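You operate a simulated robot arm through the tools that you are given. There is no shell and no other tool.

You run a simulated two-armed robot. Do the job below in one go: nothing can be reset, and whatever is moved stays where it is left.

## Task
Press the bolts call button to switch it on. Then open the left drawer, put the blue plug from the inside of the left drawer on the top of the store bench and shut the drawer again. Then open the warmer door, take the seal coil from the upper shelf of the seal warmer and leave it on the shelf under the panel frame, then shut the door. Then put two of the small parts boxes from the top of the orange-legged bench on the top of the kit bench. Keep to this order. Set down upright: small parts box.
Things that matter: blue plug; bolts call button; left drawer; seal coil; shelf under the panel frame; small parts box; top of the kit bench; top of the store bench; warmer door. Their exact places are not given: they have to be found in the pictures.

The check looks at the end state, three seconds after you hand in, the way a careful person would. Anything else that was tipped, shoved, dropped, spilled or broken makes it a failure. A push-on lid holds only when it is set on centred and level and pressed home; a screw cap is set on level and turned clockwise until tight.

## Robot
Two 7-joint arms with fingered hands on one trunk, on a base that moves. Base frame: it is fixed to the floor where the robot stands at the start and does not move with it; the origin is under the middle of the robot, x ahead of it, y to its left, z up. Lengths are in mm, angles in degrees, forces in N, time in s.
The left shoulder is at the start at [20, 214, 1444], the right one opposite. Each reaches about 785 mm from its shoulder. Places, roughly: blue plug [-500, 1000, 750]; bolts call button [500, 0, 1100]; left drawer [-400, 900, 700]; seal coil (17x17x3 cm) [-900, 1200, 1000]; shelf under the panel frame [-1200, -2000, 500]; small parts box [-6250, 1750, 750]; top of the kit bench [-3200, 400, 800]; top of the store bench [-300, 700, 900]; warmer door [-1000, 1100, 900]. Payload 3.3 kg a hand.
The TCP of each hand is the grasp point between the finger pads, 26 mm short of the fingertips. In the tool frame z runs along the fingers and y along their closing line. The gripper opens to 132 mm; its body begins 73 mm behind the TCP. The gripper is a hand of 2 fingers: y runs from the thumb to the fingers, the wrist lies at [0, 0, -224] in the tool frame, and closing takes about 1.5 s.
Orientation is that of the tool frame in the base frame, as a unit quaternion [x, y, z, w]. With the fingers straight down and closing along the base's y, the tool's x points along the base's -x, its y along +y and its z along -z.

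## Interface
- The arms move only by the tool servo_tool. It takes "left_motion", "right_motion" or both (then of equal length, played together; a hand with none holds still); each is a list of rows, each a list of 2 entries, a list of its own where there are three numbers: the shift along the base's x, y, z in units of 50 mm (1.0 is 50 mm), then the turn, a rotation vector about the base's x, y, z in units of 5 degrees (1.0 is 5 degrees). In form: [[[tx, ty, tz], [rx, ry, rz]], ...]. A call has 1 to 20 rows; each row shifts and turns the commanded pose from where the row before left it. "left_grip" and "right_grip" are, for a hand that has rows, the finger opening in mm, from 0 to 132, set as the call begins (left out, the last holds). A call with a number of a shift or a turn outside -1 to 1 is refused whole. Each row takes 0.2 s and may step no farther than 50 mm and 8.6 degrees from the row before; otherwise, or with a gripper value out of range, the whole call is refused. Where a pose cannot be reached the arm comes as near as it can. A force on the tool above 40 N (or 10 N above the force at the start of the call, whichever is more), or a blocked arm, ends the call early, and 0.2 s more pass. Each finger travels about 153 mm/s and halts on what it meets, pressing with about 27 N; the grip force reading is that of the motor and also rises with nothing between the fingers. The clock runs only during rows and for 0.2 s after the last one: add rows that do not move to give the fingers time. The reply holds the time, the measured pose of the TCP, the force on the tool along the base axes, the opening and the grip force, in the units named above and with some noise, with the torque about the TCP (base axes, N m) and any sound that the robot's microphone picked up, and new pictures: "pictures" is both (left out), scene, wrist or none (wrist: the cameras of the hands that moved).
- Cameras (640 x 400 px; columns grow to the right, rows downward): "scene" is now at [57.2, 50.1, 1585.9]; the picture's right is [0.75, -0.67, -0.00], its down [-0.56, -0.63, -0.53] and it looks along [0.36, 0.40, -0.84] (base axes); focal length 214 px, centre (320, 200). "left" rides on the left gripper at [-65, -3, -99] in its tool frame; the picture's right is [0.04, -1.00, 0.00], its down [0.83, 0.03, -0.55] and it looks along [0.55, 0.02, 0.83] (tool axes); focal length 261 px, centre (320, 200). "right" rides on the right gripper at [66, -3, -99] in its tool frame; the picture's right is [0.04, 1.00, 0.00], its down [-0.83, 0.03, -0.55] and it looks along [-0.55, 0.02, 0.83] (tool axes); focal length 261 px, centre (320, 200).
- slide_trunk(by): moves the trunk up (or, below 0, down) by that many mm; the arms and the scene camera ride with it, the base frame stays. It gives what a move gives, with no picture.
- drive_base(legs): drives the robot by 1 to 6 legs, each [ahead, left, turn to the left] in mm, mm and degrees, along the robot's own axes; the way and the turn of a leg run together, so that a leg with both is an arc; at most 1500 mm and 180 degrees a leg. The arms and the cameras ride along, it lands a little off, and it stops where it bumps. It gives what a move gives, and a new picture of the scene camera.
- finger_targets(finger1, thumb_bend, hand): sets how far each is bent, from 0 (flat) to 1 (curled in); at 0.3 the hand is open as for a grip, at 0.7 the pads meet at the TCP. One left out holds its place. A second passes; each finger stops where it meets its share of the squeeze, and holds until it gets a number again. A gripper value or a shape takes the hand back. It gives what a move gives, with no picture; readings hold the bend of each and the force on the fingers (four entries, about 0 where the hand has none), thumb and palm.
- set_grasp(shape, hand): the hand has 2 fingers and takes this shape, open, in about a second: jaw (thumb against the fingers, like two jaws); tri (thumb and two fingers); tip (a fingertip pinch); poke (one finger out to press); point (the index stretched); flat (the hand flat); cup (the hand cupped); fist (a fist). The gripper value then closes the fingers along that shape, each until it touches; the sizes above hold for jaw. It gives what a move gives, with no picture.
- pan_tilt(pan, tilt): turns the head with the scene camera to pan (to the left, within 86 degrees either way) and tilt (down, from -29 to 69), counted from straight ahead of the robot (the tilt from the chest, where the trunk bows). It gives what a move gives, and a new picture of the scene camera.
- point_at(camera, pixels): for up to 12 pixels [column, row] of the newest picture of that camera ("zoom" is the newest enlarged one), the place [x, y, z] in the base frame of the surface seen there, good to about 3 mm. No time passes.
- zoom(camera, box): a new picture of the part [left, top, right, bottom] of that camera's present view, enlarged. No time passes.
- close_job(): hands the job in; it is judged then, once.

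Leave the grippers open and the arms clear of the work at the hand-in unless told otherwise.

The tools are called after ">>>" as a command line: name --argument value ..., lists and objects as JSON in quotes. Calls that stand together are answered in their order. servo_tool: Moves the arms, as the interface text tells. Its arguments: {"type":"object","properties":{"left_motion":{"type":"array","items":{"type":"array"}},"left_grip":{"type":"number"},"right_motion":{"type":"array","items":{"type":"array"}},"right_grip":{"type":"number"},"pictures":{"type":"string","enum":["both","scene","wrist","none"]}},"required":[]} The other tools are called the same way: slide_trunk (by) moves the trunk up or down; set_grasp (shape, hand) gives the hand a shape; finger_targets (finger1, thumb_bend, hand) moves the fingers one by one; drive_base (legs) drives the base; pan_tilt (pan, tilt) turns the head that bears the scene camera; point_at (camera, pixels) gives the place of the surface under pixels of a picture; zoom (camera, box) takes an enlarged picture of a part of a camera's view; close_job () hands the job in.

At the start:

```text
time: 0.0
left_ee_pos: [294.1, 400.7, 1250.4]
left_tcp_rot: [0.0, 1.0, -0.001, 0.0]
left_ft_force: [-0.8, 0.2, -0.2]
left_torque: [-0.02, 0.04, -0.01]
left_finger_gap: 132.1
left_finger_force: 0.0
left_shape: jaw
left_bend: [0.3, 0.3]
left_finger forces: [0.0, 0.0, 0.0, 0.0, 0.0, 0.0]
right_ee_pos: [282.7, 1.1, 1309.7]
right_tcp_rot: [0.0, 1.0, 0.0, 0.0]
right_ft_force: [0.1, -1.0, 0.6]
right_torque: [0.0, -0.01, -0.04]
right_finger_gap: 131.9
right_finger_force: 0.0
right_shape: jaw
right_bend: [0.3, 0.3]
right_finger forces: [0.0, 0.0, 0.0, 0.1, 0.1, 0.1]
trunk travel left (down, up): [-725.0, 36.0]
robot x, y, heading: [2.0, 2.0, -0.1]
head pan, tilt (commanded): [48.2, 57.7]
```

scene: 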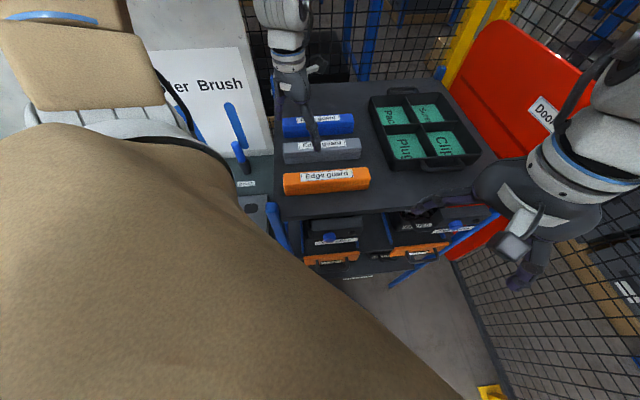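
right: 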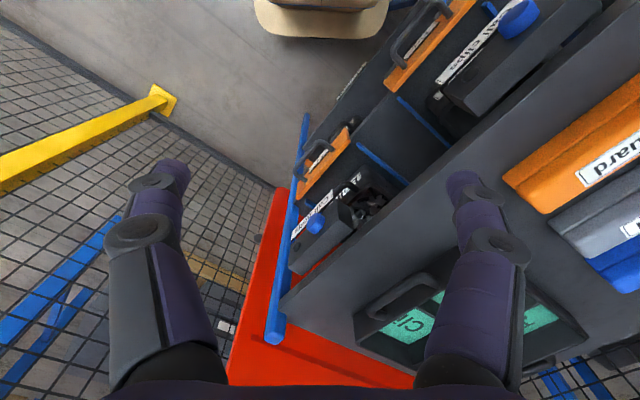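
left: 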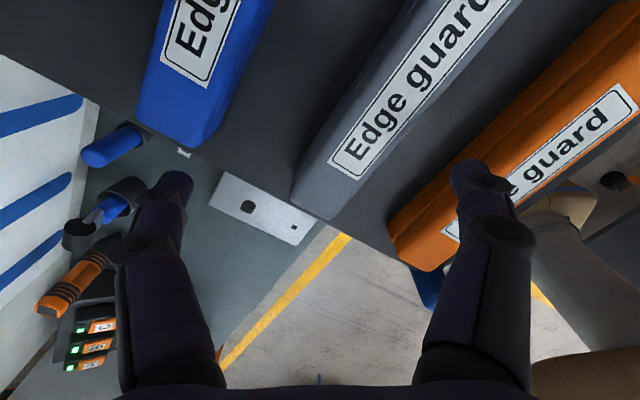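

I see a shelf/bench ahead with edge guards and a tote. I need to find the bolts call button (about [500, 0, 1100]). I first turn the head to look ahead.

>>> pan_tilt --pan 0 --tilt 30

```text
time: 1.2
left_ee_pos: [293.6, 400.2, 1250.5]
left_tcp_rot: [0.0, 1.0, 0.0, 0.0]
left_ft_force: [-0.4, -0.7, 0.1]
left_torque: [-0.01, 0.02, -0.02]
left_finger_gap: 132.0
left_finger_force: 0.0
left_shape: jaw
left_bend: [0.3, 0.3]
left_finger forces: [0.1, 0.1, 0.0, 0.1, 0.1, 0.1]
right_ee_pos: [282.5, 0.8, 1309.3]
right_tcp_rot: [0.0, 1.0, 0.0, 0.0]
right_ft_force: [0.4, 0.4, -0.2]
right_torque: [0.01, 0.01, 0.01]
right_finger_gap: 132.0
right_finger_force: 0.1
right_shape: jaw
right_bend: [0.3, 0.3]
right_finger forces: [0.0, 0.1, 0.0, 0.0, 0.1, 0.0]
trunk travel left (down, up): [-725.0, 36.0]
robot x, y, heading: [-2.5, 1.5, 0.2]
head pan, tilt (commanded): [0.0, 30.0]
```

scene: 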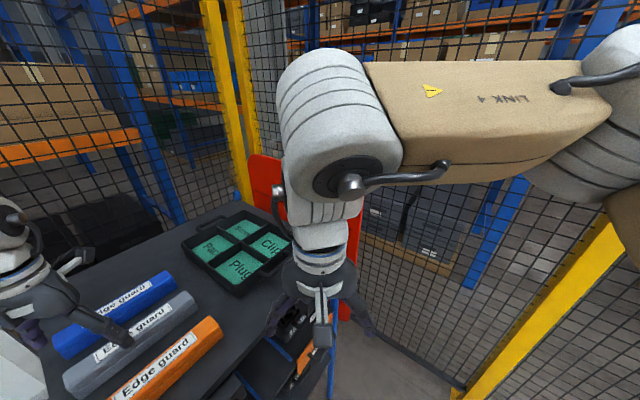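

Right arm blocks the middle. The left wrist picture shows a small box with three labelled lights around (90, 335); I zoom there.

>>> zoom --camera "left" --box '[20, 220, 180, 400]'

>>> zoom --camera "right" --box '[200, 0, 640, 400]'

>>> zoom --camera "scene" --box '[240, 130, 480, 400]'

>>> pan_tilt --pan 60 --tilt 25

```text
2.22 times, centred on (100, 310) of left
```

zoom: 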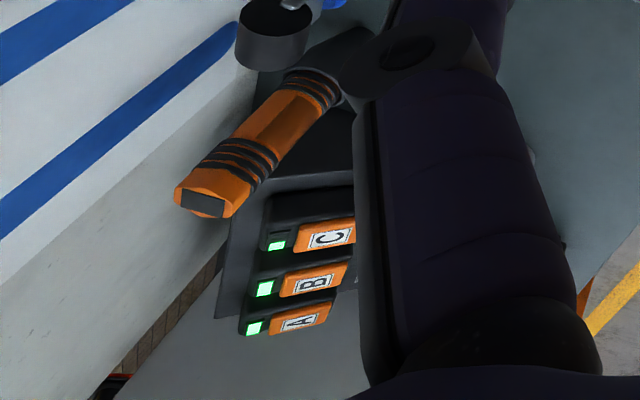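

```text
1.00 times, centred on (420, 200) of right (not enlarged: the box is as wide or as high as the picture)
```

zoom: 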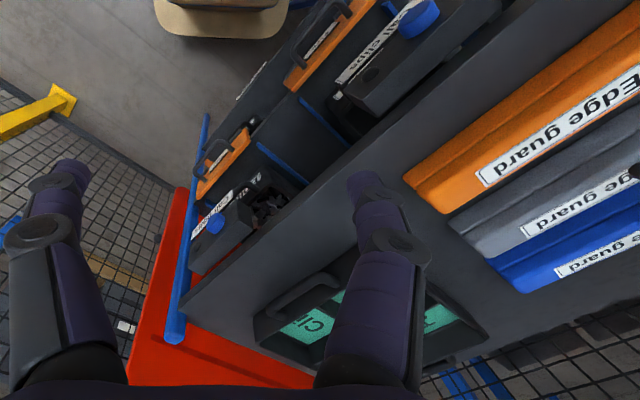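

```text
1.48 times, centred on (360, 265) of scene
```

zoom: 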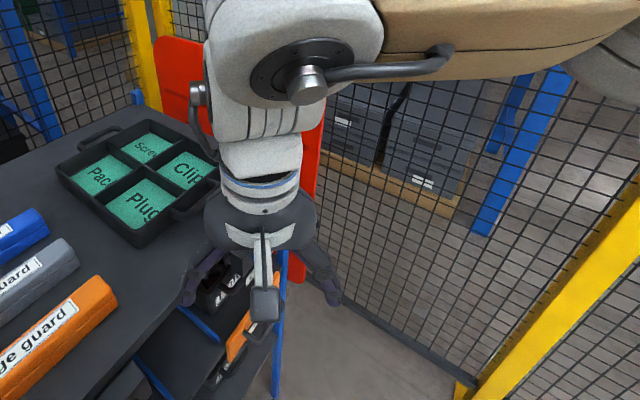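

```text
time: 2.5
left_ee_pos: [294.2, 400.9, 1251.6]
left_tcp_rot: [0.0, 1.0, -0.002, 0.0]
left_ft_force: [-0.2, 0.4, 0.0]
left_torque: [0.0, -0.01, 0.01]
left_finger_gap: 131.8
left_finger_force: 0.0
left_shape: jaw
left_bend: [0.3, 0.3]
left_finger forces: [0.1, 0.1, 0.0, 0.0, 0.1, 0.0]
right_ee_pos: [282.2, -0.2, 1309.3]
right_tcp_rot: [0.0, 1.0, 0.0, 0.0]
right_ft_force: [-0.4, 0.1, -0.3]
right_torque: [0.02, -0.01, 0.03]
right_finger_gap: 131.9
right_finger_force: 0.0
right_shape: jaw
right_bend: [0.3, 0.3]
right_finger forces: [0.1, 0.1, 0.0, 0.0, 0.1, 0.0]
trunk travel left (down, up): [-725.0, 36.0]
robot x, y, heading: [-2.6, -2.6, 0.2]
head pan, tilt (commanded): [60.0, 25.0]
```

scene: 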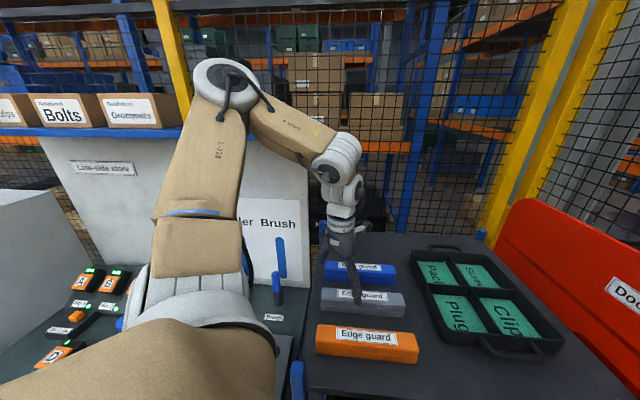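

I see the store bench to the left ("Line-side store", Bolts box on a shelf). I turn further left.

>>> pan_tilt --pan 86 --tilt 30

>>> pan_tilt --pan -40 --tilt 25

>>> pan_tilt --pan -86 --tilt 25

```text
time: 3.4
left_ee_pos: [294.9, 401.8, 1250.3]
left_tcp_rot: [-0.001, 1.0, 0.0, -0.001]
left_ft_force: [0.7, -0.4, 0.4]
left_torque: [0.03, -0.01, 0.0]
left_finger_gap: 131.8
left_finger_force: 0.2
left_shape: jaw
left_bend: [0.3, 0.3]
left_finger forces: [0.0, 0.0, 0.0, 0.0, 0.1, 0.0]
right_ee_pos: [282.9, 1.1, 1309.5]
right_tcp_rot: [0.0, 1.0, 0.0, 0.0]
right_ft_force: [0.2, -0.2, 1.1]
right_torque: [-0.01, 0.01, 0.01]
right_finger_gap: 131.7
right_finger_force: 0.1
right_shape: jaw
right_bend: [0.3, 0.3]
right_finger forces: [0.1, 0.1, 0.0, 0.1, 0.0, 0.0]
trunk travel left (down, up): [-725.0, 36.0]
robot x, y, heading: [-0.7, -2.6, 0.1]
head pan, tilt (commanded): [85.9, 30.0]
```

scene: 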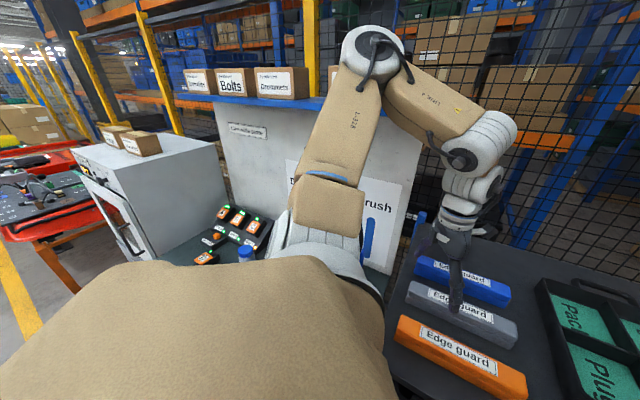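

```text
time: 5.4
left_ee_pos: [294.1, 401.1, 1250.6]
left_tcp_rot: [0.001, 1.0, 0.0, 0.0]
left_ft_force: [0.7, 0.4, -0.2]
left_torque: [0.03, 0.01, 0.02]
left_finger_gap: 131.9
left_finger_force: 0.0
left_shape: jaw
left_bend: [0.3, 0.3]
left_finger forces: [0.0, 0.0, 0.1, 0.0, 0.0, 0.0]
right_ee_pos: [282.3, 0.9, 1310.3]
right_tcp_rot: [0.0, 1.0, 0.0, 0.0]
right_ft_force: [0.5, 0.1, -0.8]
right_torque: [0.01, -0.01, 0.01]
right_finger_gap: 132.0
right_finger_force: 0.0
right_shape: jaw
right_bend: [0.3, 0.3]
right_finger forces: [0.0, 0.0, 0.0, 0.1, 0.1, 0.0]
trunk travel left (down, up): [-725.0, 36.0]
robot x, y, heading: [0.7, -0.6, -0.1]
head pan, tilt (commanded): [-40.0, 25.0]
```

scene: 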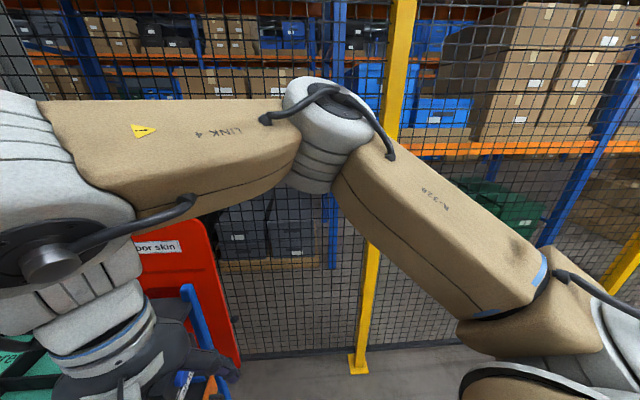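

```text
time: 6.6
left_ee_pos: [293.4, 400.8, 1249.9]
left_tcp_rot: [0.0, 1.0, 0.0, 0.0]
left_ft_force: [0.2, -0.7, -0.3]
left_torque: [-0.01, -0.02, 0.01]
left_finger_gap: 131.6
left_finger_force: 0.1
left_shape: jaw
left_bend: [0.3, 0.3]
left_finger forces: [0.1, 0.1, 0.0, 0.1, 0.1, 0.1]
right_ee_pos: [282.9, -0.3, 1310.4]
right_tcp_rot: [0.0, 1.0, 0.0, 0.0]
right_ft_force: [-0.2, 0.6, -0.3]
right_torque: [0.01, -0.03, -0.01]
right_finger_gap: 131.9
right_finger_force: 0.0
right_shape: jaw
right_bend: [0.3, 0.3]
right_finger forces: [0.0, 0.0, 0.0, 0.0, 0.0, 0.0]
trunk travel left (down, up): [-725.0, 36.0]
robot x, y, heading: [-0.2, 1.2, 0.1]
head pan, tilt (commanded): [-85.9, 25.0]
```

scene: 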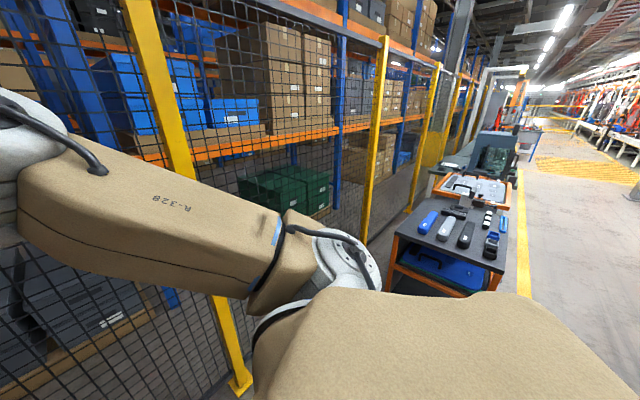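

I look back at the store bench and zoom on the panel and boxes.

>>> pan_tilt --pan 86 --tilt 25

>>> zoom --camera "scene" --box '[60, 40, 320, 280]'

>>> zoom --camera "scene" --box '[180, 190, 300, 280]'

```text
time: 9.2
left_ee_pos: [293.9, 402.5, 1251.4]
left_tcp_rot: [0.0, 1.0, 0.0, 0.0]
left_ft_force: [-0.1, 0.2, -0.2]
left_torque: [0.04, -0.03, -0.02]
left_finger_gap: 131.7
left_finger_force: 0.0
left_shape: jaw
left_bend: [0.3, 0.3]
left_finger forces: [0.1, 0.0, 0.1, 0.1, 0.0, 0.0]
right_ee_pos: [283.0, 1.3, 1309.3]
right_tcp_rot: [0.0, 1.0, -0.001, 0.0]
right_ft_force: [-0.6, 0.2, 0.0]
right_torque: [0.01, -0.01, 0.01]
right_finger_gap: 132.0
right_finger_force: 0.1
right_shape: jaw
right_bend: [0.3, 0.3]
right_finger forces: [0.0, 0.0, 0.0, 0.0, 0.0, 0.1]
trunk travel left (down, up): [-725.0, 36.0]
robot x, y, heading: [1.7, 0.4, 0.1]
head pan, tilt (commanded): [85.9, 25.0]
```

scene: 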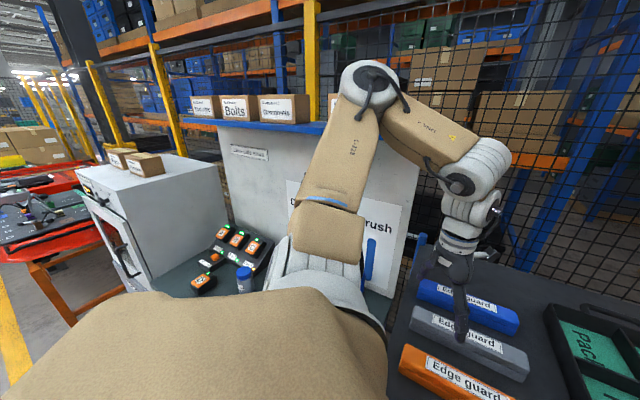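

```text
1.67 times, centred on (190, 160) of scene
```

zoom: 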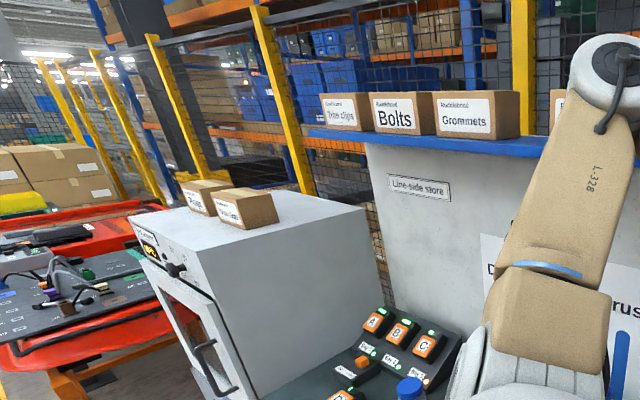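

```text
4.44 times, centred on (240, 235) of scene
```

zoom: 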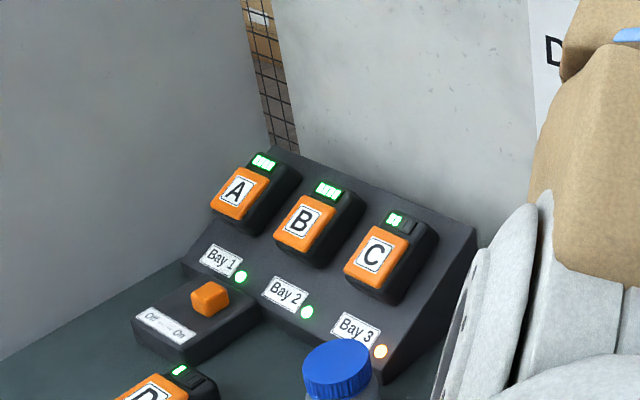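

The boxes under the cart top have blue round things with labels. I zoom on the right wrist picture and ask for their places.

>>> zoom --camera "right" --box '[280, 0, 560, 175]'

>>> point_at --camera "right" --pixels '[[517, 18], [315, 222], [480, 50], [330, 205], [400, 330], [250, 360], [600, 150]]'

>>> zoom --camera "right" --box '[240, 120, 420, 300]'

```text
2.29 times, centred on (420, 88) of right
```

zoom: 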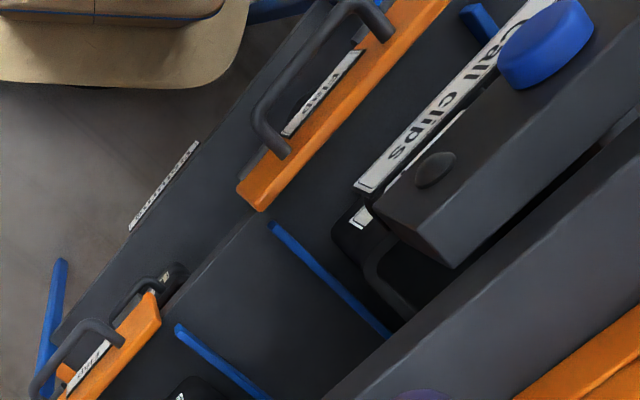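

```text
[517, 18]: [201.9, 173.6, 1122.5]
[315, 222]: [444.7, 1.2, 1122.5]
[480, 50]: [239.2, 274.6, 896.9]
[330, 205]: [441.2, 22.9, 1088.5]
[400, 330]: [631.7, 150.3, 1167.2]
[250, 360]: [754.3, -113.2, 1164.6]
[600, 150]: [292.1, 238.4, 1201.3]
```

```text
2.22 times, centred on (330, 210) of right
```

zoom: 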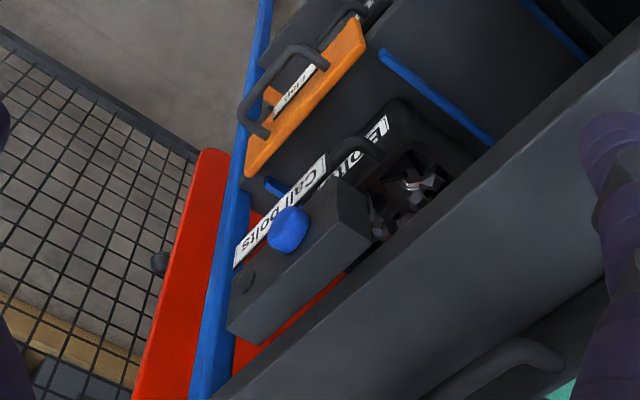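

The bolts button is the blue knob labelled "Call bolts" at about [445, 1, 1122], on a front face facing the robot obliquely. I put the right hand in the poke shape and turn the head to look at the spot.

>>> set_grasp --hand "right" --shape "poke"

>>> pan_tilt --pan 10 --tilt 55

```text
time: 10.1
left_ee_pos: [294.2, 402.2, 1250.3]
left_tcp_rot: [-0.001, 1.0, 0.001, 0.0]
left_ft_force: [-0.8, 0.1, -0.9]
left_torque: [0.0, 0.02, -0.02]
left_finger_gap: 132.1
left_finger_force: 0.1
left_shape: jaw
left_bend: [0.3, 0.3]
left_finger forces: [0.1, 0.1, 0.0, 0.0, 0.0, 0.0]
right_ee_pos: [281.6, -0.0, 1310.0]
right_tcp_rot: [-0.001, 1.0, 0.0, 0.0]
right_ft_force: [0.8, -0.4, 0.5]
right_torque: [0.01, -0.02, 0.0]
right_finger_gap: 0.0
right_finger_force: 0.0
right_shape: poke
right_bend: [1.0, 0.44]
right_finger forces: [0.0, 0.0, 0.0, 0.0, 0.0, 0.0]
trunk travel left (down, up): [-725.0, 36.0]
robot x, y, heading: [-0.8, -0.0, -0.2]
head pan, tilt (commanded): [85.9, 25.0]
```

```text
time: 11.5
left_ee_pos: [294.7, 401.4, 1250.8]
left_tcp_rot: [0.001, 1.0, 0.0, 0.001]
left_ft_force: [-0.2, 0.1, 0.8]
left_torque: [-0.02, 0.0, 0.0]
left_finger_gap: 132.1
left_finger_force: 0.0
left_shape: jaw
left_bend: [0.3, 0.3]
left_finger forces: [0.0, 0.1, 0.0, 0.0, 0.0, 0.0]
right_ee_pos: [283.9, 1.2, 1310.3]
right_tcp_rot: [0.0, 1.0, 0.0, -0.001]
right_ft_force: [-0.1, 0.4, 0.3]
right_torque: [0.0, 0.0, -0.01]
right_finger_gap: 0.2
right_finger_force: 0.0
right_shape: poke
right_bend: [1.0, 0.44]
right_finger forces: [0.1, 0.1, 0.0, 0.0, 0.0, 0.0]
trunk travel left (down, up): [-725.0, 36.0]
robot x, y, heading: [-0.9, 3.3, -0.1]
head pan, tilt (commanded): [10.0, 55.0]
```

scene: 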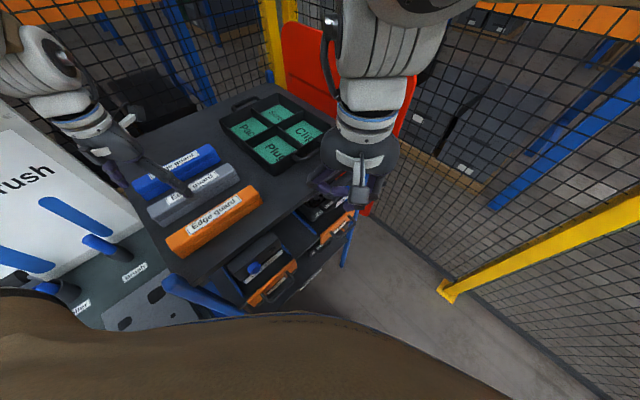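

The right hand is in poke shape. I zoom on it to see which finger sticks out and where its tip is.

>>> zoom --camera "scene" --box '[290, 110, 430, 240]'

>>> zoom --camera "right" --box '[0, 0, 639, 399]'

```text
3.08 times, centred on (360, 175) of scene
```

zoom: 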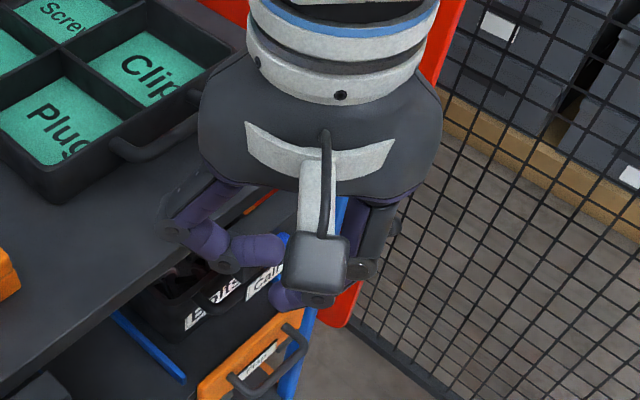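

```text
1.00 times, centred on (320, 200) of right (not enlarged: the box is as wide or as high as the picture)
```

zoom: 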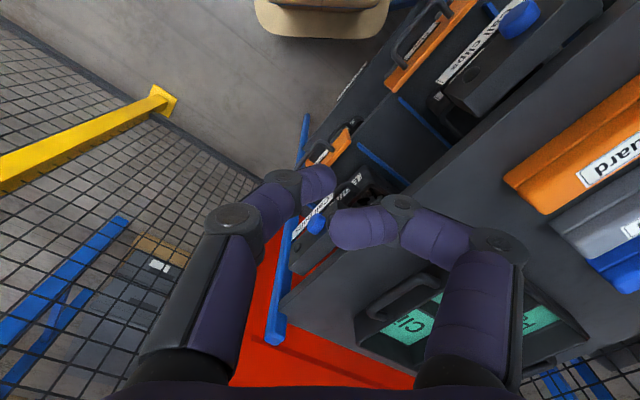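

The thumb (left in the wrist picture) sticks out with its tip near (318, 185); I measure tip and finger places.

>>> point_at --camera "right" --pixels '[[318, 172], [318, 185], [325, 190], [300, 180], [345, 230], [365, 225], [290, 185]]'

>>> zoom --camera "right" --box '[240, 130, 440, 280]'

```text
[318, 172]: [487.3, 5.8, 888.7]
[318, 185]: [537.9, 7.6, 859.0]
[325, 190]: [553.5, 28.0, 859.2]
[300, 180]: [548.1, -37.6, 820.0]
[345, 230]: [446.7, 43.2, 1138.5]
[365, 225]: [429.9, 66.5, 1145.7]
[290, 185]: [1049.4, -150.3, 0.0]
```

```text
2.67 times, centred on (340, 205) of right
```

zoom: 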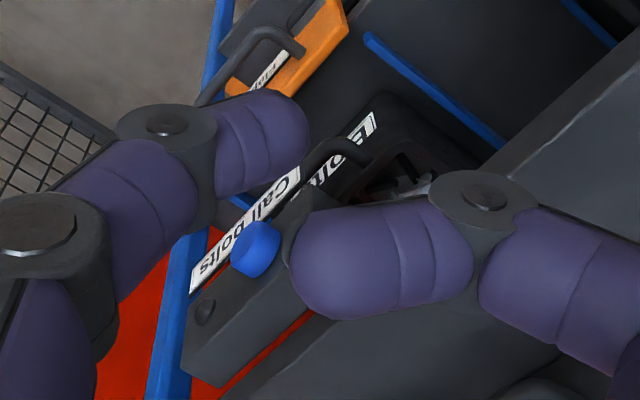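

I sample the button and its housing on the zoomed picture for the face direction.

>>> point_at --camera "zoom" --pixels '[[255, 245], [240, 260], [270, 250], [250, 230], [205, 310], [200, 285], [285, 190], [195, 275], [230, 330], [300, 290], [190, 360], [275, 270]]'

```text
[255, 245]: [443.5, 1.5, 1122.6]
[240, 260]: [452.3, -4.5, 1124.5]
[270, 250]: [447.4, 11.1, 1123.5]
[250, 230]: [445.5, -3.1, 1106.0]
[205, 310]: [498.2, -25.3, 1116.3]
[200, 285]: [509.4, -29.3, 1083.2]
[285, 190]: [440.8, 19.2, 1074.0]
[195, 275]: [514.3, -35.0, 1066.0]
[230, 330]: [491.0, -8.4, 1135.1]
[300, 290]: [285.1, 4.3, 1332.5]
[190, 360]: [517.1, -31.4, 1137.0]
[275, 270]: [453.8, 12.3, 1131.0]
```

The button's face centre is about [446, -3, 1115], its outward side facing the robot along (-0.58, -0.82, 0). The closed jaw gives a tip on the tool axis, so I take the jaw shape, and then swing the right hand to point along (0.58, 0.82, 0), 60 mm short of the button, fingers closed.

>>> set_grasp --hand "right" --shape "jaw"

>>> servo_tool --right_motion '[[[0.134, -0.088, -0.23], [0.501, -0.97, 0.502]], [[0.134, -0.088, -0.23], [0.501, -0.97, 0.502]], [[0.134, -0.088, -0.23], [0.501, -0.97, 0.502]], [[0.134, -0.088, -0.23], [0.501, -0.97, 0.502]], [[0.134, -0.088, -0.23], [0.501, -0.97, 0.502]], [[0.134, -0.088, -0.23], [0.501, -0.97, 0.502]], [[0.134, -0.088, -0.23], [0.501, -0.97, 0.502]], [[0.134, -0.088, -0.23], [0.501, -0.97, 0.502]], [[0.134, -0.088, -0.23], [0.501, -0.97, 0.502]], [[0.134, -0.088, -0.23], [0.501, -0.97, 0.502]], [[0.134, -0.088, -0.23], [0.501, -0.97, 0.502]], [[0.134, -0.088, -0.23], [0.501, -0.97, 0.502]], [[0.134, -0.088, -0.23], [0.501, -0.97, 0.502]], [[0.134, -0.088, -0.23], [0.501, -0.97, 0.502]], [[0.134, -0.088, -0.23], [0.501, -0.97, 0.502]], [[0.134, -0.088, -0.23], [0.501, -0.97, 0.502]], [[0.134, -0.088, -0.23], [0.501, -0.97, 0.502]]]' --right_grip 0 --pictures "both"

```text
time: 12.4
left_ee_pos: [293.6, 402.3, 1251.3]
left_tcp_rot: [0.0, 1.0, 0.0, 0.0]
left_ft_force: [0.3, -1.0, 0.1]
left_torque: [-0.03, -0.03, -0.01]
left_finger_gap: 132.0
left_finger_force: 0.2
left_shape: jaw
left_bend: [0.3, 0.3]
left_finger forces: [0.0, 0.0, 0.0, 0.1, 0.0, 0.1]
right_ee_pos: [283.3, 0.6, 1309.1]
right_tcp_rot: [-0.001, 1.0, 0.0, -0.001]
right_ft_force: [0.2, 0.2, 0.2]
right_torque: [0.01, -0.02, -0.01]
right_finger_gap: 132.1
right_finger_force: 0.0
right_shape: jaw
right_bend: [0.3, 0.3]
right_finger forces: [0.0, 0.0, 0.1, 0.1, 0.0, 0.0]
trunk travel left (down, up): [-725.0, 36.0]
robot x, y, heading: [4.1, -0.2, -0.1]
head pan, tilt (commanded): [10.0, 55.0]
```

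```text
time: 16.0
left_ee_pos: [294.1, 401.2, 1251.5]
left_tcp_rot: [-0.001, 1.0, -0.001, 0.0]
left_ft_force: [-0.1, 0.2, 0.0]
left_torque: [-0.03, 0.0, -0.01]
left_finger_gap: 131.9
left_finger_force: 0.1
left_shape: jaw
left_bend: [0.3, 0.3]
left_finger forces: [0.1, 0.0, 0.1, 0.0, 0.1, 0.1]
right_ee_pos: [364.1, -40.6, 1134.4]
right_tcp_rot: [-0.322, 0.685, 0.327, 0.565]
right_ft_force: [0.0, 0.4, 0.5]
right_torque: [-0.02, 0.01, -0.03]
right_finger_gap: 0.0
right_finger_force: 26.8
right_shape: jaw
right_bend: [0.62, 0.7]
right_finger forces: [0.0, 0.0, 0.0, 0.0, 0.1, 0.0]
right hand out of reach, approached as far as the arm can: row 10, 11, 12, 13
trunk travel left (down, up): [-725.0, 36.0]
robot x, y, heading: [1.2, -1.8, 0.1]
head pan, tilt (commanded): [10.0, 55.0]
```

scene: 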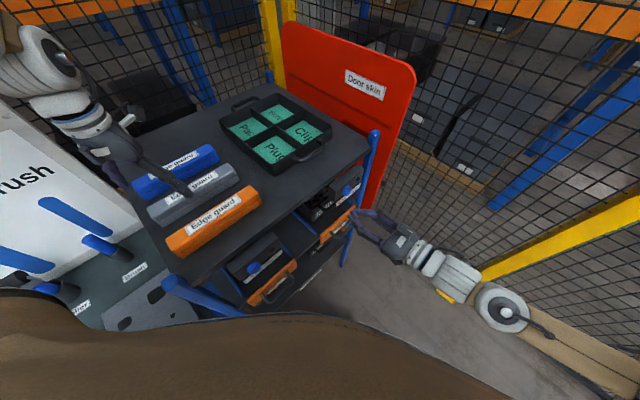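
right: 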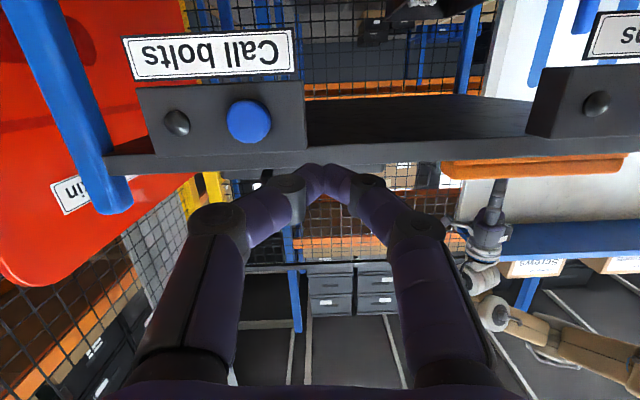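

The right hand came within view of the button (at (250, 120) in the wrist picture, upside down), a little off the commanded pose. I hold one row to read the settled pose.

>>> servo_tool --right_motion '[[[0, 0, 0], [0, 0, 0]], [[0, 0, 0], [0, 0, 0]]]' --pictures "wrist"

>>> point_at --camera "right" --pixels '[[250, 121], [232, 121], [268, 121], [250, 104], [250, 138], [177, 122], [150, 100], [290, 100], [150, 140], [290, 145]]'

```text
time: 16.6
left_ee_pos: [293.5, 400.5, 1250.5]
left_tcp_rot: [0.001, 1.0, 0.0, -0.001]
left_ft_force: [-1.1, -0.2, 0.6]
left_torque: [-0.01, 0.02, 0.0]
left_finger_gap: 131.8
left_finger_force: 0.1
left_shape: jaw
left_bend: [0.3, 0.3]
left_finger forces: [0.0, 0.0, 0.0, 0.0, 0.1, 0.0]
right_ee_pos: [363.1, -39.7, 1135.1]
right_tcp_rot: [-0.322, 0.687, 0.327, 0.564]
right_ft_force: [-0.3, 0.1, 0.0]
right_torque: [-0.01, 0.0, -0.02]
right_finger_gap: 0.0
right_finger_force: 26.9
right_shape: jaw
right_bend: [0.62, 0.7]
right_finger forces: [0.0, 0.0, 0.0, 0.0, 0.0, 0.1]
trunk travel left (down, up): [-725.0, 36.0]
robot x, y, heading: [-1.3, -0.1, -0.2]
head pan, tilt (commanded): [10.0, 55.0]
```

right: 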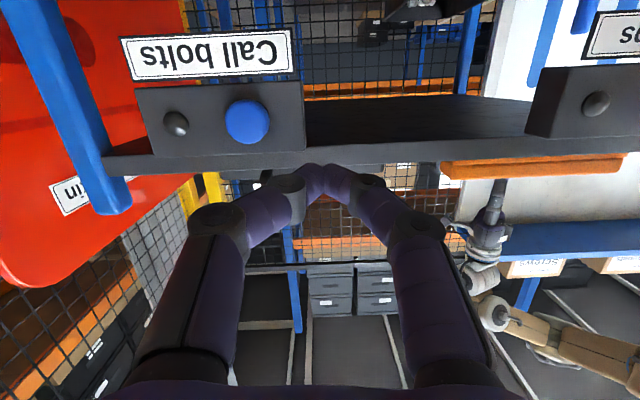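

```text
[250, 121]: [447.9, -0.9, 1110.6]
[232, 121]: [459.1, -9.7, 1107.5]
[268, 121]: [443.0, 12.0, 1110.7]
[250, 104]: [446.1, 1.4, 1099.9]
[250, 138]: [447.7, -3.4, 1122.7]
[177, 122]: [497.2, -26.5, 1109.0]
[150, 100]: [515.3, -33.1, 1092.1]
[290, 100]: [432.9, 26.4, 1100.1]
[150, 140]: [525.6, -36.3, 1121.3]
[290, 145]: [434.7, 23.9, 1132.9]
```

The button centre reads [447.5, -1, 1111]. My hand points about 9° down and sits to the side; I correct to be 40 mm in front of the button, on its axis.

>>> servo_tool --right_motion '[[[0.154, -0.05, -0.08], [0.237, -0.168, 0]], [[0.154, -0.05, -0.08], [0.237, -0.168, 0]], [[0.154, -0.05, -0.08], [0.237, -0.168, 0]], [[0.154, -0.05, -0.08], [0.237, -0.168, 0]], [[0.154, -0.05, -0.08], [0.237, -0.168, 0]], [[0.154, -0.05, -0.08], [0.237, -0.168, 0]], [[0, 0, 0], [0, 0, 0]]]' --pictures "wrist"

```text
time: 18.2
left_ee_pos: [292.7, 400.3, 1251.7]
left_tcp_rot: [0.0, 1.0, 0.0, 0.0]
left_ft_force: [-0.2, 0.7, 0.4]
left_torque: [0.01, 0.05, 0.01]
left_finger_gap: 131.8
left_finger_force: 0.1
left_shape: jaw
left_bend: [0.3, 0.3]
left_finger forces: [0.1, 0.1, 0.1, 0.1, 0.1, 0.0]
right_ee_pos: [409.9, -55.3, 1112.0]
right_tcp_rot: [-0.3, 0.639, 0.355, 0.613]
right_ft_force: [0.2, 0.8, -0.4]
right_torque: [0.02, 0.0, -0.01]
right_finger_gap: 0.0
right_finger_force: 27.4
right_shape: jaw
right_bend: [0.62, 0.7]
right_finger forces: [0.0, 0.1, 0.1, 0.0, 0.0, 0.0]
trunk travel left (down, up): [-725.0, 36.0]
robot x, y, heading: [0.3, 1.6, 0.3]
head pan, tilt (commanded): [10.0, 55.0]
```

right: 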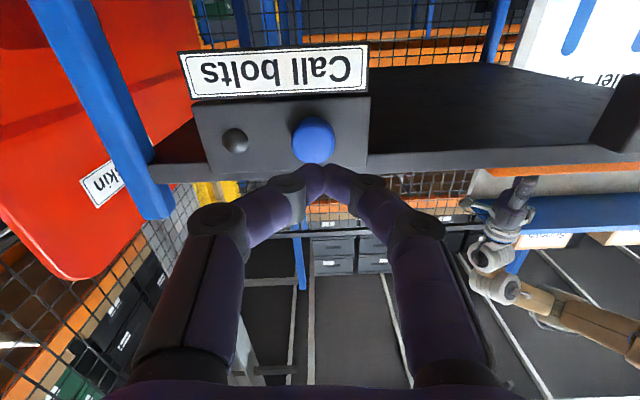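

The hand is on the button axis. Now I push along (0.57, 0.82, 0) slowly, watching the force.

>>> servo_tool --right_motion '[[[0.046, 0.066, 0], [0, 0, 0]], [[0.046, 0.066, 0], [0, 0, 0]], [[0.046, 0.066, 0], [0, 0, 0]], [[0.046, 0.066, 0], [0, 0, 0]], [[0.046, 0.066, 0], [0, 0, 0]], [[0.046, 0.066, 0], [0, 0, 0]], [[0.046, 0.066, 0], [0, 0, 0]], [[0.046, 0.066, 0], [0, 0, 0]], [[0.018, 0.025, 0], [0, 0, 0]], [[0.018, 0.025, 0], [0, 0, 0]], [[0.018, 0.025, 0], [0, 0, 0]], [[0.018, 0.025, 0], [0, 0, 0]], [[0.018, 0.025, 0], [0, 0, 0]], [[0.018, 0.025, 0], [0, 0, 0]], [[0.018, 0.025, 0], [0, 0, 0]], [[0.018, 0.025, 0], [0, 0, 0]]]' --pictures "wrist"

```text
time: 21.6
left_ee_pos: [293.4, 400.4, 1251.7]
left_tcp_rot: [0.001, 1.0, 0.001, 0.0]
left_ft_force: [0.0, 0.1, 0.7]
left_torque: [0.01, 0.02, -0.04]
left_finger_gap: 132.1
left_finger_force: 0.3
left_shape: jaw
left_bend: [0.3, 0.3]
left_finger forces: [0.1, 0.1, 0.0, 0.1, 0.0, 0.1]
right_ee_pos: [434.9, -19.7, 1110.8]
right_tcp_rot: [-0.301, 0.639, 0.356, 0.612]
right_ft_force: [-3.3, -2.6, 0.4]
right_torque: [-0.02, -0.01, 0.05]
right_finger_gap: 0.1
right_finger_force: 27.1
right_shape: jaw
right_bend: [0.62, 0.7]
right_finger forces: [0.0, 0.0, 0.1, 0.0, 0.0, 0.0]
trunk travel left (down, up): [-725.0, 36.0]
robot x, y, heading: [4.5, 0.3, 0.2]
head pan, tilt (commanded): [10.0, 55.0]
heard: click
```

right: 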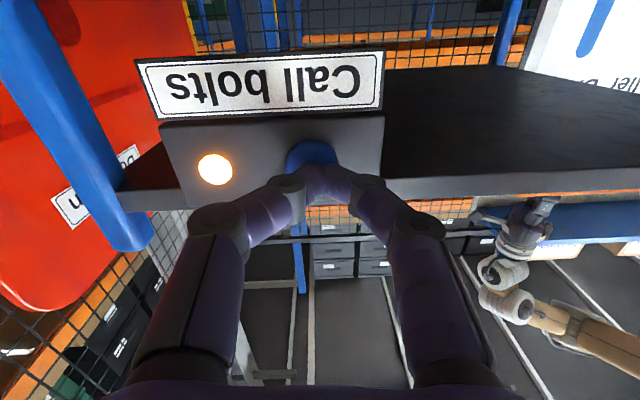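

A click was heard and the lamp at (215, 169) is lit. I back straight off along the axis.

>>> servo_tool --right_motion '[[[-0.06, -0.085, 0], [0, 0, 0]], [[-0.2, -0.29, 0], [0, 0, 0]], [[-0.3, -0.42, 0], [0, 0, 0]], [[-0.3, -0.42, 0], [0, 0, 0]], [[-0.3, -0.42, 0], [0, 0, 0]], [[-0.3, -0.42, 0], [0, 0, 0]], [[0, 0, 0], [0, 0, 0]]]' --pictures "wrist"

```text
time: 23.2
left_ee_pos: [294.2, 401.8, 1250.0]
left_tcp_rot: [-0.001, 1.0, 0.0, 0.0]
left_ft_force: [-0.1, 1.3, 0.5]
left_torque: [0.0, 0.01, 0.0]
left_finger_gap: 131.7
left_finger_force: 0.0
left_shape: jaw
left_bend: [0.3, 0.3]
left_finger forces: [0.0, 0.0, 0.0, 0.0, 0.1, 0.1]
right_ee_pos: [362.7, -120.6, 1112.0]
right_tcp_rot: [-0.301, 0.639, 0.355, 0.613]
right_ft_force: [-0.1, -0.1, 1.1]
right_torque: [0.0, -0.02, 0.01]
right_finger_gap: 0.0
right_finger_force: 27.4
right_shape: jaw
right_bend: [0.62, 0.7]
right_finger forces: [0.1, 0.0, 0.0, 0.1, 0.0, 0.0]
trunk travel left (down, up): [-725.0, 36.0]
robot x, y, heading: [1.1, -1.7, -0.2]
head pan, tilt (commanded): [10.0, 55.0]
```

right: 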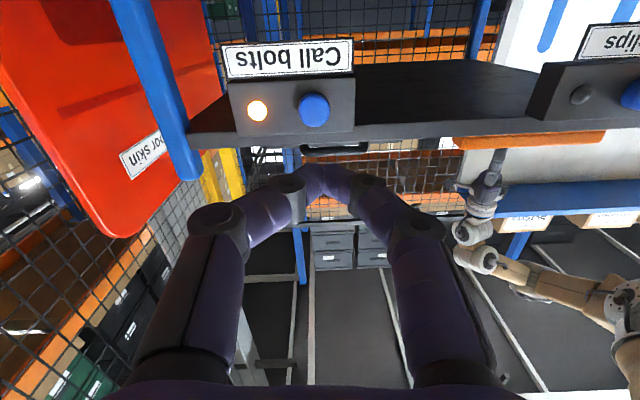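

The lamp stays lit after release: button done. Now I raise the left hand off the cart and bring it toward the body, and tuck the right hand too, so that I can see and drive.

>>> servo_tool --left_motion '[[[0, 0, 0.8], [0, 0, 0]], [[0, 0, 0.8], [0, 0, 0]], [[-0.4, -0.8, 0], [0, 0, 0]], [[-0.4, -0.8, 0], [0, 0, 0]], [[-0.4, -0.8, 0], [0, 0, 0]], [[-0.3, -0.4, 0], [0, 0, 0]], [[0, 0, 0], [0, 0, 0]]]' --right_motion '[[[-0.2, -0.5, 0.3], [0, 0, 0]], [[-0.2, -0.5, 0.3], [0, 0, 0]], [[-0.2, -0.5, 0.3], [0, 0, 0]], [[0, -0.5, 0.3], [0, 0, 0]], [[0, 0, 0], [0, 0, 0]], [[0, 0, 0], [0, 0, 0]], [[0, 0, 0], [0, 0, 0]]]' --pictures "none"

>>> pan_tilt --pan 86 --tilt 40

```text
time: 24.8
left_ee_pos: [221.3, 258.9, 1334.7]
left_tcp_rot: [0.0, 1.0, -0.001, 0.0]
left_ft_force: [0.3, 0.8, 0.3]
left_torque: [0.01, 0.01, 0.01]
left_finger_gap: 131.9
left_finger_force: 0.0
left_shape: jaw
left_bend: [0.3, 0.3]
left_finger forces: [0.1, 0.0, 0.0, 0.0, 0.0, 0.0]
left hand out of reach, approached as far as the arm can: row 6
right_ee_pos: [332.6, -221.2, 1171.4]
right_tcp_rot: [-0.3, 0.639, 0.354, 0.613]
right_ft_force: [-0.6, 0.0, -0.2]
right_torque: [0.0, -0.02, -0.01]
right_finger_gap: 0.1
right_finger_force: 26.5
right_shape: jaw
right_bend: [0.62, 0.7]
right_finger forces: [0.0, 0.0, 0.0, 0.1, 0.1, 0.0]
trunk travel left (down, up): [-725.0, 36.0]
robot x, y, heading: [0.8, -0.4, 0.1]
head pan, tilt (commanded): [10.0, 55.0]
```

```text
time: 26.3
left_ee_pos: [221.1, 259.6, 1336.0]
left_tcp_rot: [0.0, 1.0, 0.0, 0.001]
left_ft_force: [0.1, 0.1, 0.6]
left_torque: [-0.02, 0.02, -0.01]
left_finger_gap: 131.9
left_finger_force: 0.0
left_shape: jaw
left_bend: [0.3, 0.3]
left_finger forces: [0.0, 0.1, 0.0, 0.1, 0.0, 0.1]
right_ee_pos: [332.4, -223.6, 1172.2]
right_tcp_rot: [-0.3, 0.639, 0.355, 0.613]
right_ft_force: [0.5, 0.8, 0.2]
right_torque: [0.0, 0.0, -0.01]
right_finger_gap: 0.0
right_finger_force: 27.0
right_shape: jaw
right_bend: [0.62, 0.7]
right_finger forces: [0.0, 0.1, 0.1, 0.0, 0.0, 0.0]
trunk travel left (down, up): [-725.0, 36.0]
robot x, y, heading: [0.2, 3.1, -0.2]
head pan, tilt (commanded): [85.9, 40.0]
```

scene: 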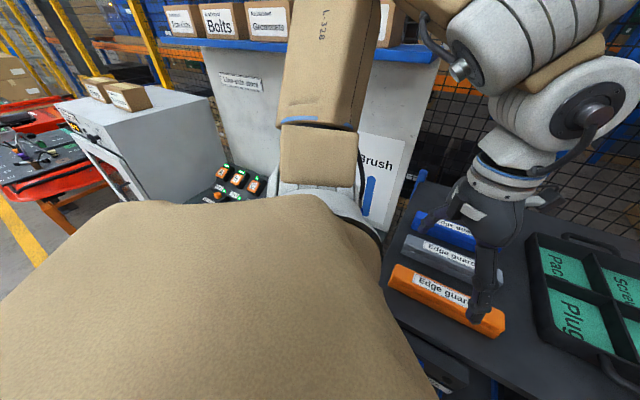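

The shoulder blocks the near bench. I measure what I can: warmer, bench, red cart, floor.

>>> point_at --camera "scene" --pixels '[[60, 228], [25, 260], [90, 125], [200, 105], [160, 195], [215, 195], [245, 82], [110, 190], [20, 190], [380, 250], [225, 20], [130, 170]]'

```text
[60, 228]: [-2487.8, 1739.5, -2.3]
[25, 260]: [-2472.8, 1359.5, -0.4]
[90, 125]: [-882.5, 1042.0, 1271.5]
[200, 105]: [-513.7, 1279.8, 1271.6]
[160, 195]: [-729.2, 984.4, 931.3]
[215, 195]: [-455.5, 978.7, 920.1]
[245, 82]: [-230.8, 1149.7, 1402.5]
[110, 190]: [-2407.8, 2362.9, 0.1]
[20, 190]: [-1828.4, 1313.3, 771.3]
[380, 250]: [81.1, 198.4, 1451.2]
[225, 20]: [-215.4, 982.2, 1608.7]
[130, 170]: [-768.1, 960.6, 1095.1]
```

I sample the back panel to get the bench's direction.

>>> point_at --camera "scene" --pixels '[[215, 60], [265, 110], [255, 160], [375, 160], [395, 160], [410, 75], [200, 42], [350, 45], [60, 100], [150, 175], [205, 180], [75, 110]]'

>>> zoom --camera "scene" --box '[0, 60, 260, 220]'

```text
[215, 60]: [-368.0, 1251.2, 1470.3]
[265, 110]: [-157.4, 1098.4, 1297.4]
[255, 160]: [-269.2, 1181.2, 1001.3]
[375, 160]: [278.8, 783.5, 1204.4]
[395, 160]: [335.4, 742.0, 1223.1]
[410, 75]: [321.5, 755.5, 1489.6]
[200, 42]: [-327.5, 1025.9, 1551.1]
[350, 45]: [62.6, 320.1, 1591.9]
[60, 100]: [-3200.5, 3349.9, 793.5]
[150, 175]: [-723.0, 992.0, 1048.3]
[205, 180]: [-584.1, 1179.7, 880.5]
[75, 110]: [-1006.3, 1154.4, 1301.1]
```

```text
2.46 times, centred on (130, 140) of scene
```

zoom: 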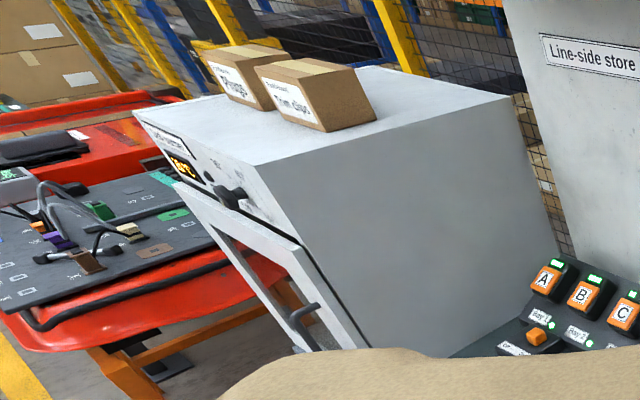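

Everything in the cell is turned about 54° to my frame (bench back panel runs along (0.81, -0.58)). I back straight away from the cart by 250 mm and turn left 54°, to face the bench.

>>> drive_base --legs '[[-146, -203, 0], [0, 0, 54.3]]'

>>> pan_tilt --pan 40 --tilt 35

```text
time: 30.6
left_ee_pos: [-230.0, 129.3, 1336.0]
left_tcp_rot: [-0.459, 0.888, 0.0, 0.0]
left_ft_force: [1.1, 0.0, -0.1]
left_torque: [0.02, -0.03, 0.0]
left_finger_gap: 131.9
left_finger_force: 0.2
left_shape: jaw
left_bend: [0.3, 0.3]
left_finger forces: [0.1, 0.0, 0.0, 0.0, 0.0, 0.0]
right_ee_pos: [227.4, -61.5, 1170.5]
right_tcp_rot: [-0.559, 0.431, 0.596, 0.382]
right_ft_force: [-0.1, -0.2, -0.4]
right_torque: [-0.01, 0.03, 0.02]
right_finger_gap: 0.1
right_finger_force: 27.2
right_shape: jaw
right_bend: [0.62, 0.7]
right_finger forces: [0.0, 0.1, 0.0, 0.0, 0.1, 0.0]
trunk travel left (down, up): [-725.0, 36.0]
robot x, y, heading: [-147.8, -205.5, 54.4]
head pan, tilt (commanded): [85.9, 40.0]
```

scene: 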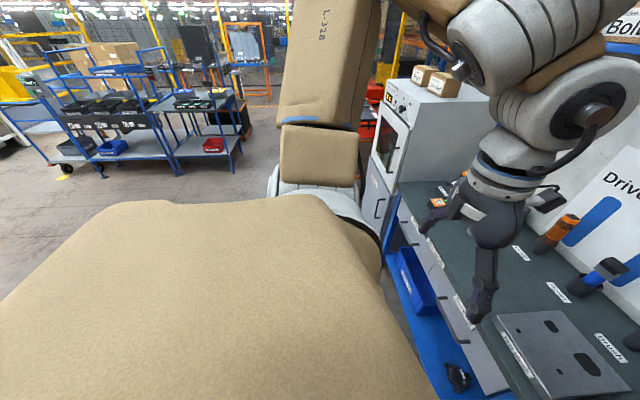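

```text
time: 31.7
left_ee_pos: [-230.4, 128.9, 1336.6]
left_tcp_rot: [-0.458, 0.889, 0.0, 0.0]
left_ft_force: [-0.2, -0.3, -0.3]
left_torque: [0.0, -0.02, -0.02]
left_finger_gap: 132.0
left_finger_force: 0.0
left_shape: jaw
left_bend: [0.3, 0.3]
left_finger forces: [0.0, 0.0, 0.0, 0.0, 0.0, 0.0]
right_ee_pos: [225.5, -60.9, 1171.2]
right_tcp_rot: [-0.56, 0.43, 0.596, 0.382]
right_ft_force: [0.1, 0.8, 0.9]
right_torque: [0.02, 0.0, 0.01]
right_finger_gap: 0.2
right_finger_force: 27.2
right_shape: jaw
right_bend: [0.62, 0.7]
right_finger forces: [0.0, 0.0, 0.1, 0.0, 0.1, 0.0]
trunk travel left (down, up): [-725.0, 36.0]
robot x, y, heading: [-146.5, -202.4, 54.6]
head pan, tilt (commanded): [40.0, 35.0]
```

scene: 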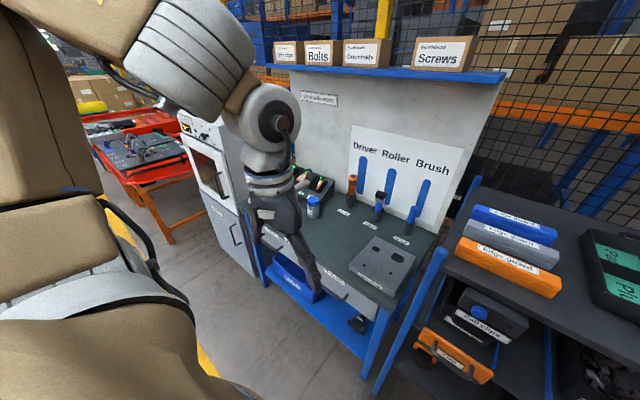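

The bench front with drawers is now visible. I slide 650 mm to my left to stand in front of the drawers.

>>> drive_base --legs '[[0, 650, 0]]'

>>> pan_tilt --pan 10 --tilt 45

```text
time: 35.3
left_ee_pos: [-759.6, 504.5, 1336.0]
left_tcp_rot: [-0.459, 0.888, 0.0, 0.0]
left_ft_force: [-0.6, -0.5, 1.0]
left_torque: [0.0, 0.0, 0.01]
left_finger_gap: 132.0
left_finger_force: 0.1
left_shape: jaw
left_bend: [0.3, 0.3]
left_finger forces: [0.0, 0.1, 0.0, 0.0, 0.1, 0.0]
right_ee_pos: [-301.5, 314.5, 1171.5]
right_tcp_rot: [-0.56, 0.431, 0.596, 0.383]
right_ft_force: [-1.2, 0.2, -0.2]
right_torque: [0.0, -0.03, 0.01]
right_finger_gap: 0.0
right_finger_force: 26.9
right_shape: jaw
right_bend: [0.62, 0.7]
right_finger forces: [0.0, 0.0, 0.0, 0.0, 0.0, 0.0]
trunk travel left (down, up): [-725.0, 36.0]
robot x, y, heading: [-678.0, 175.5, 54.5]
head pan, tilt (commanded): [40.0, 35.0]
```

scene: 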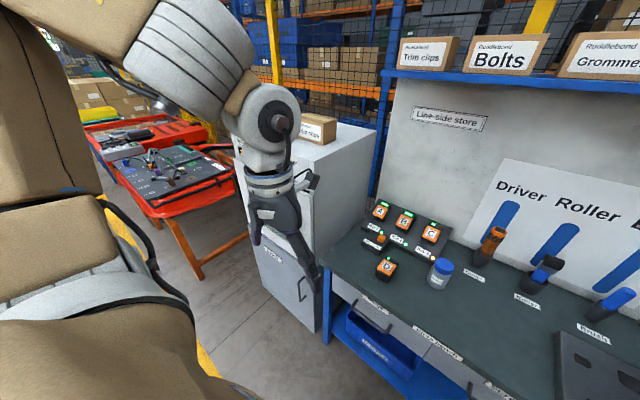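

```text
time: 36.3
left_ee_pos: [-760.0, 504.4, 1336.1]
left_tcp_rot: [-0.459, 0.889, 0.0, -0.001]
left_ft_force: [-0.3, -0.6, -0.3]
left_torque: [0.06, -0.01, 0.03]
left_finger_gap: 131.9
left_finger_force: 0.1
left_shape: jaw
left_bend: [0.3, 0.3]
left_finger forces: [0.0, 0.0, 0.1, 0.0, 0.0, 0.0]
right_ee_pos: [-299.9, 315.2, 1171.3]
right_tcp_rot: [-0.56, 0.43, 0.596, 0.383]
right_ft_force: [-0.2, -0.2, 0.6]
right_torque: [-0.03, 0.0, -0.02]
right_finger_gap: 0.1
right_finger_force: 26.7
right_shape: jaw
right_bend: [0.62, 0.7]
right_finger forces: [0.0, 0.1, 0.0, 0.0, 0.1, 0.0]
trunk travel left (down, up): [-725.0, 36.0]
robot x, y, heading: [-674.8, 173.6, 54.6]
head pan, tilt (commanded): [10.0, 45.0]
```

scene: 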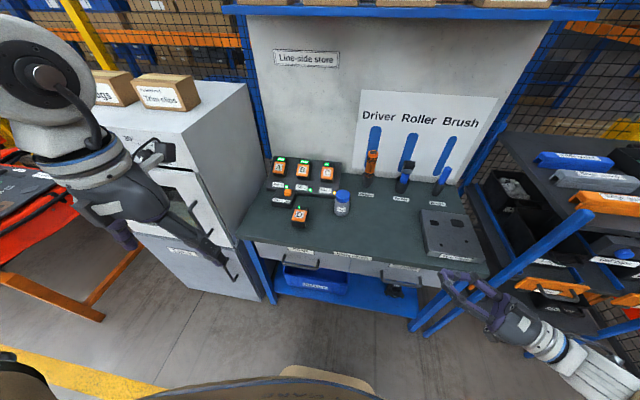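

I see two drawer fronts with handles near (303, 262) and (403, 278). I zoom in and measure.

>>> zoom --camera "scene" --box '[230, 220, 450, 350]'

>>> point_at --camera "scene" --pixels '[[245, 238], [490, 275], [303, 264], [290, 262], [316, 266], [403, 280], [300, 250], [350, 257], [350, 225], [340, 210], [300, 218], [345, 195]]'

```text
2.91 times, centred on (340, 285) of scene
```

zoom: 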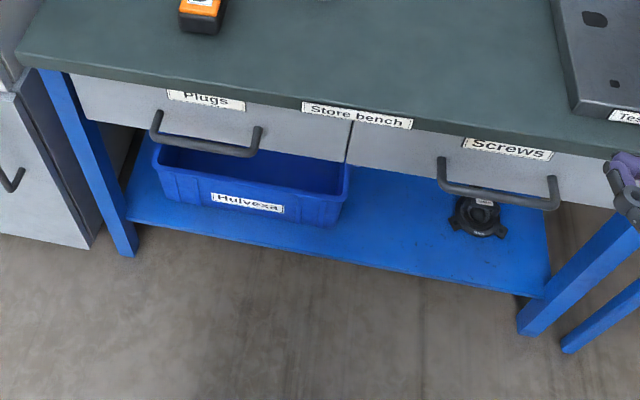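

```text
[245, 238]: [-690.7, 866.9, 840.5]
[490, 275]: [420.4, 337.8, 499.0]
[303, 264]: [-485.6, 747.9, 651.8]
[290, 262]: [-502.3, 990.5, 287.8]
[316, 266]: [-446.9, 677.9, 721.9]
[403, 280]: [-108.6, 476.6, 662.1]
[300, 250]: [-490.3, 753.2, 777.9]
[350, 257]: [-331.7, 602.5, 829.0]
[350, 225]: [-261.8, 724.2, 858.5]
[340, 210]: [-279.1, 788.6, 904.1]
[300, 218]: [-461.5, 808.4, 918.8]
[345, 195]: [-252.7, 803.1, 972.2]
```

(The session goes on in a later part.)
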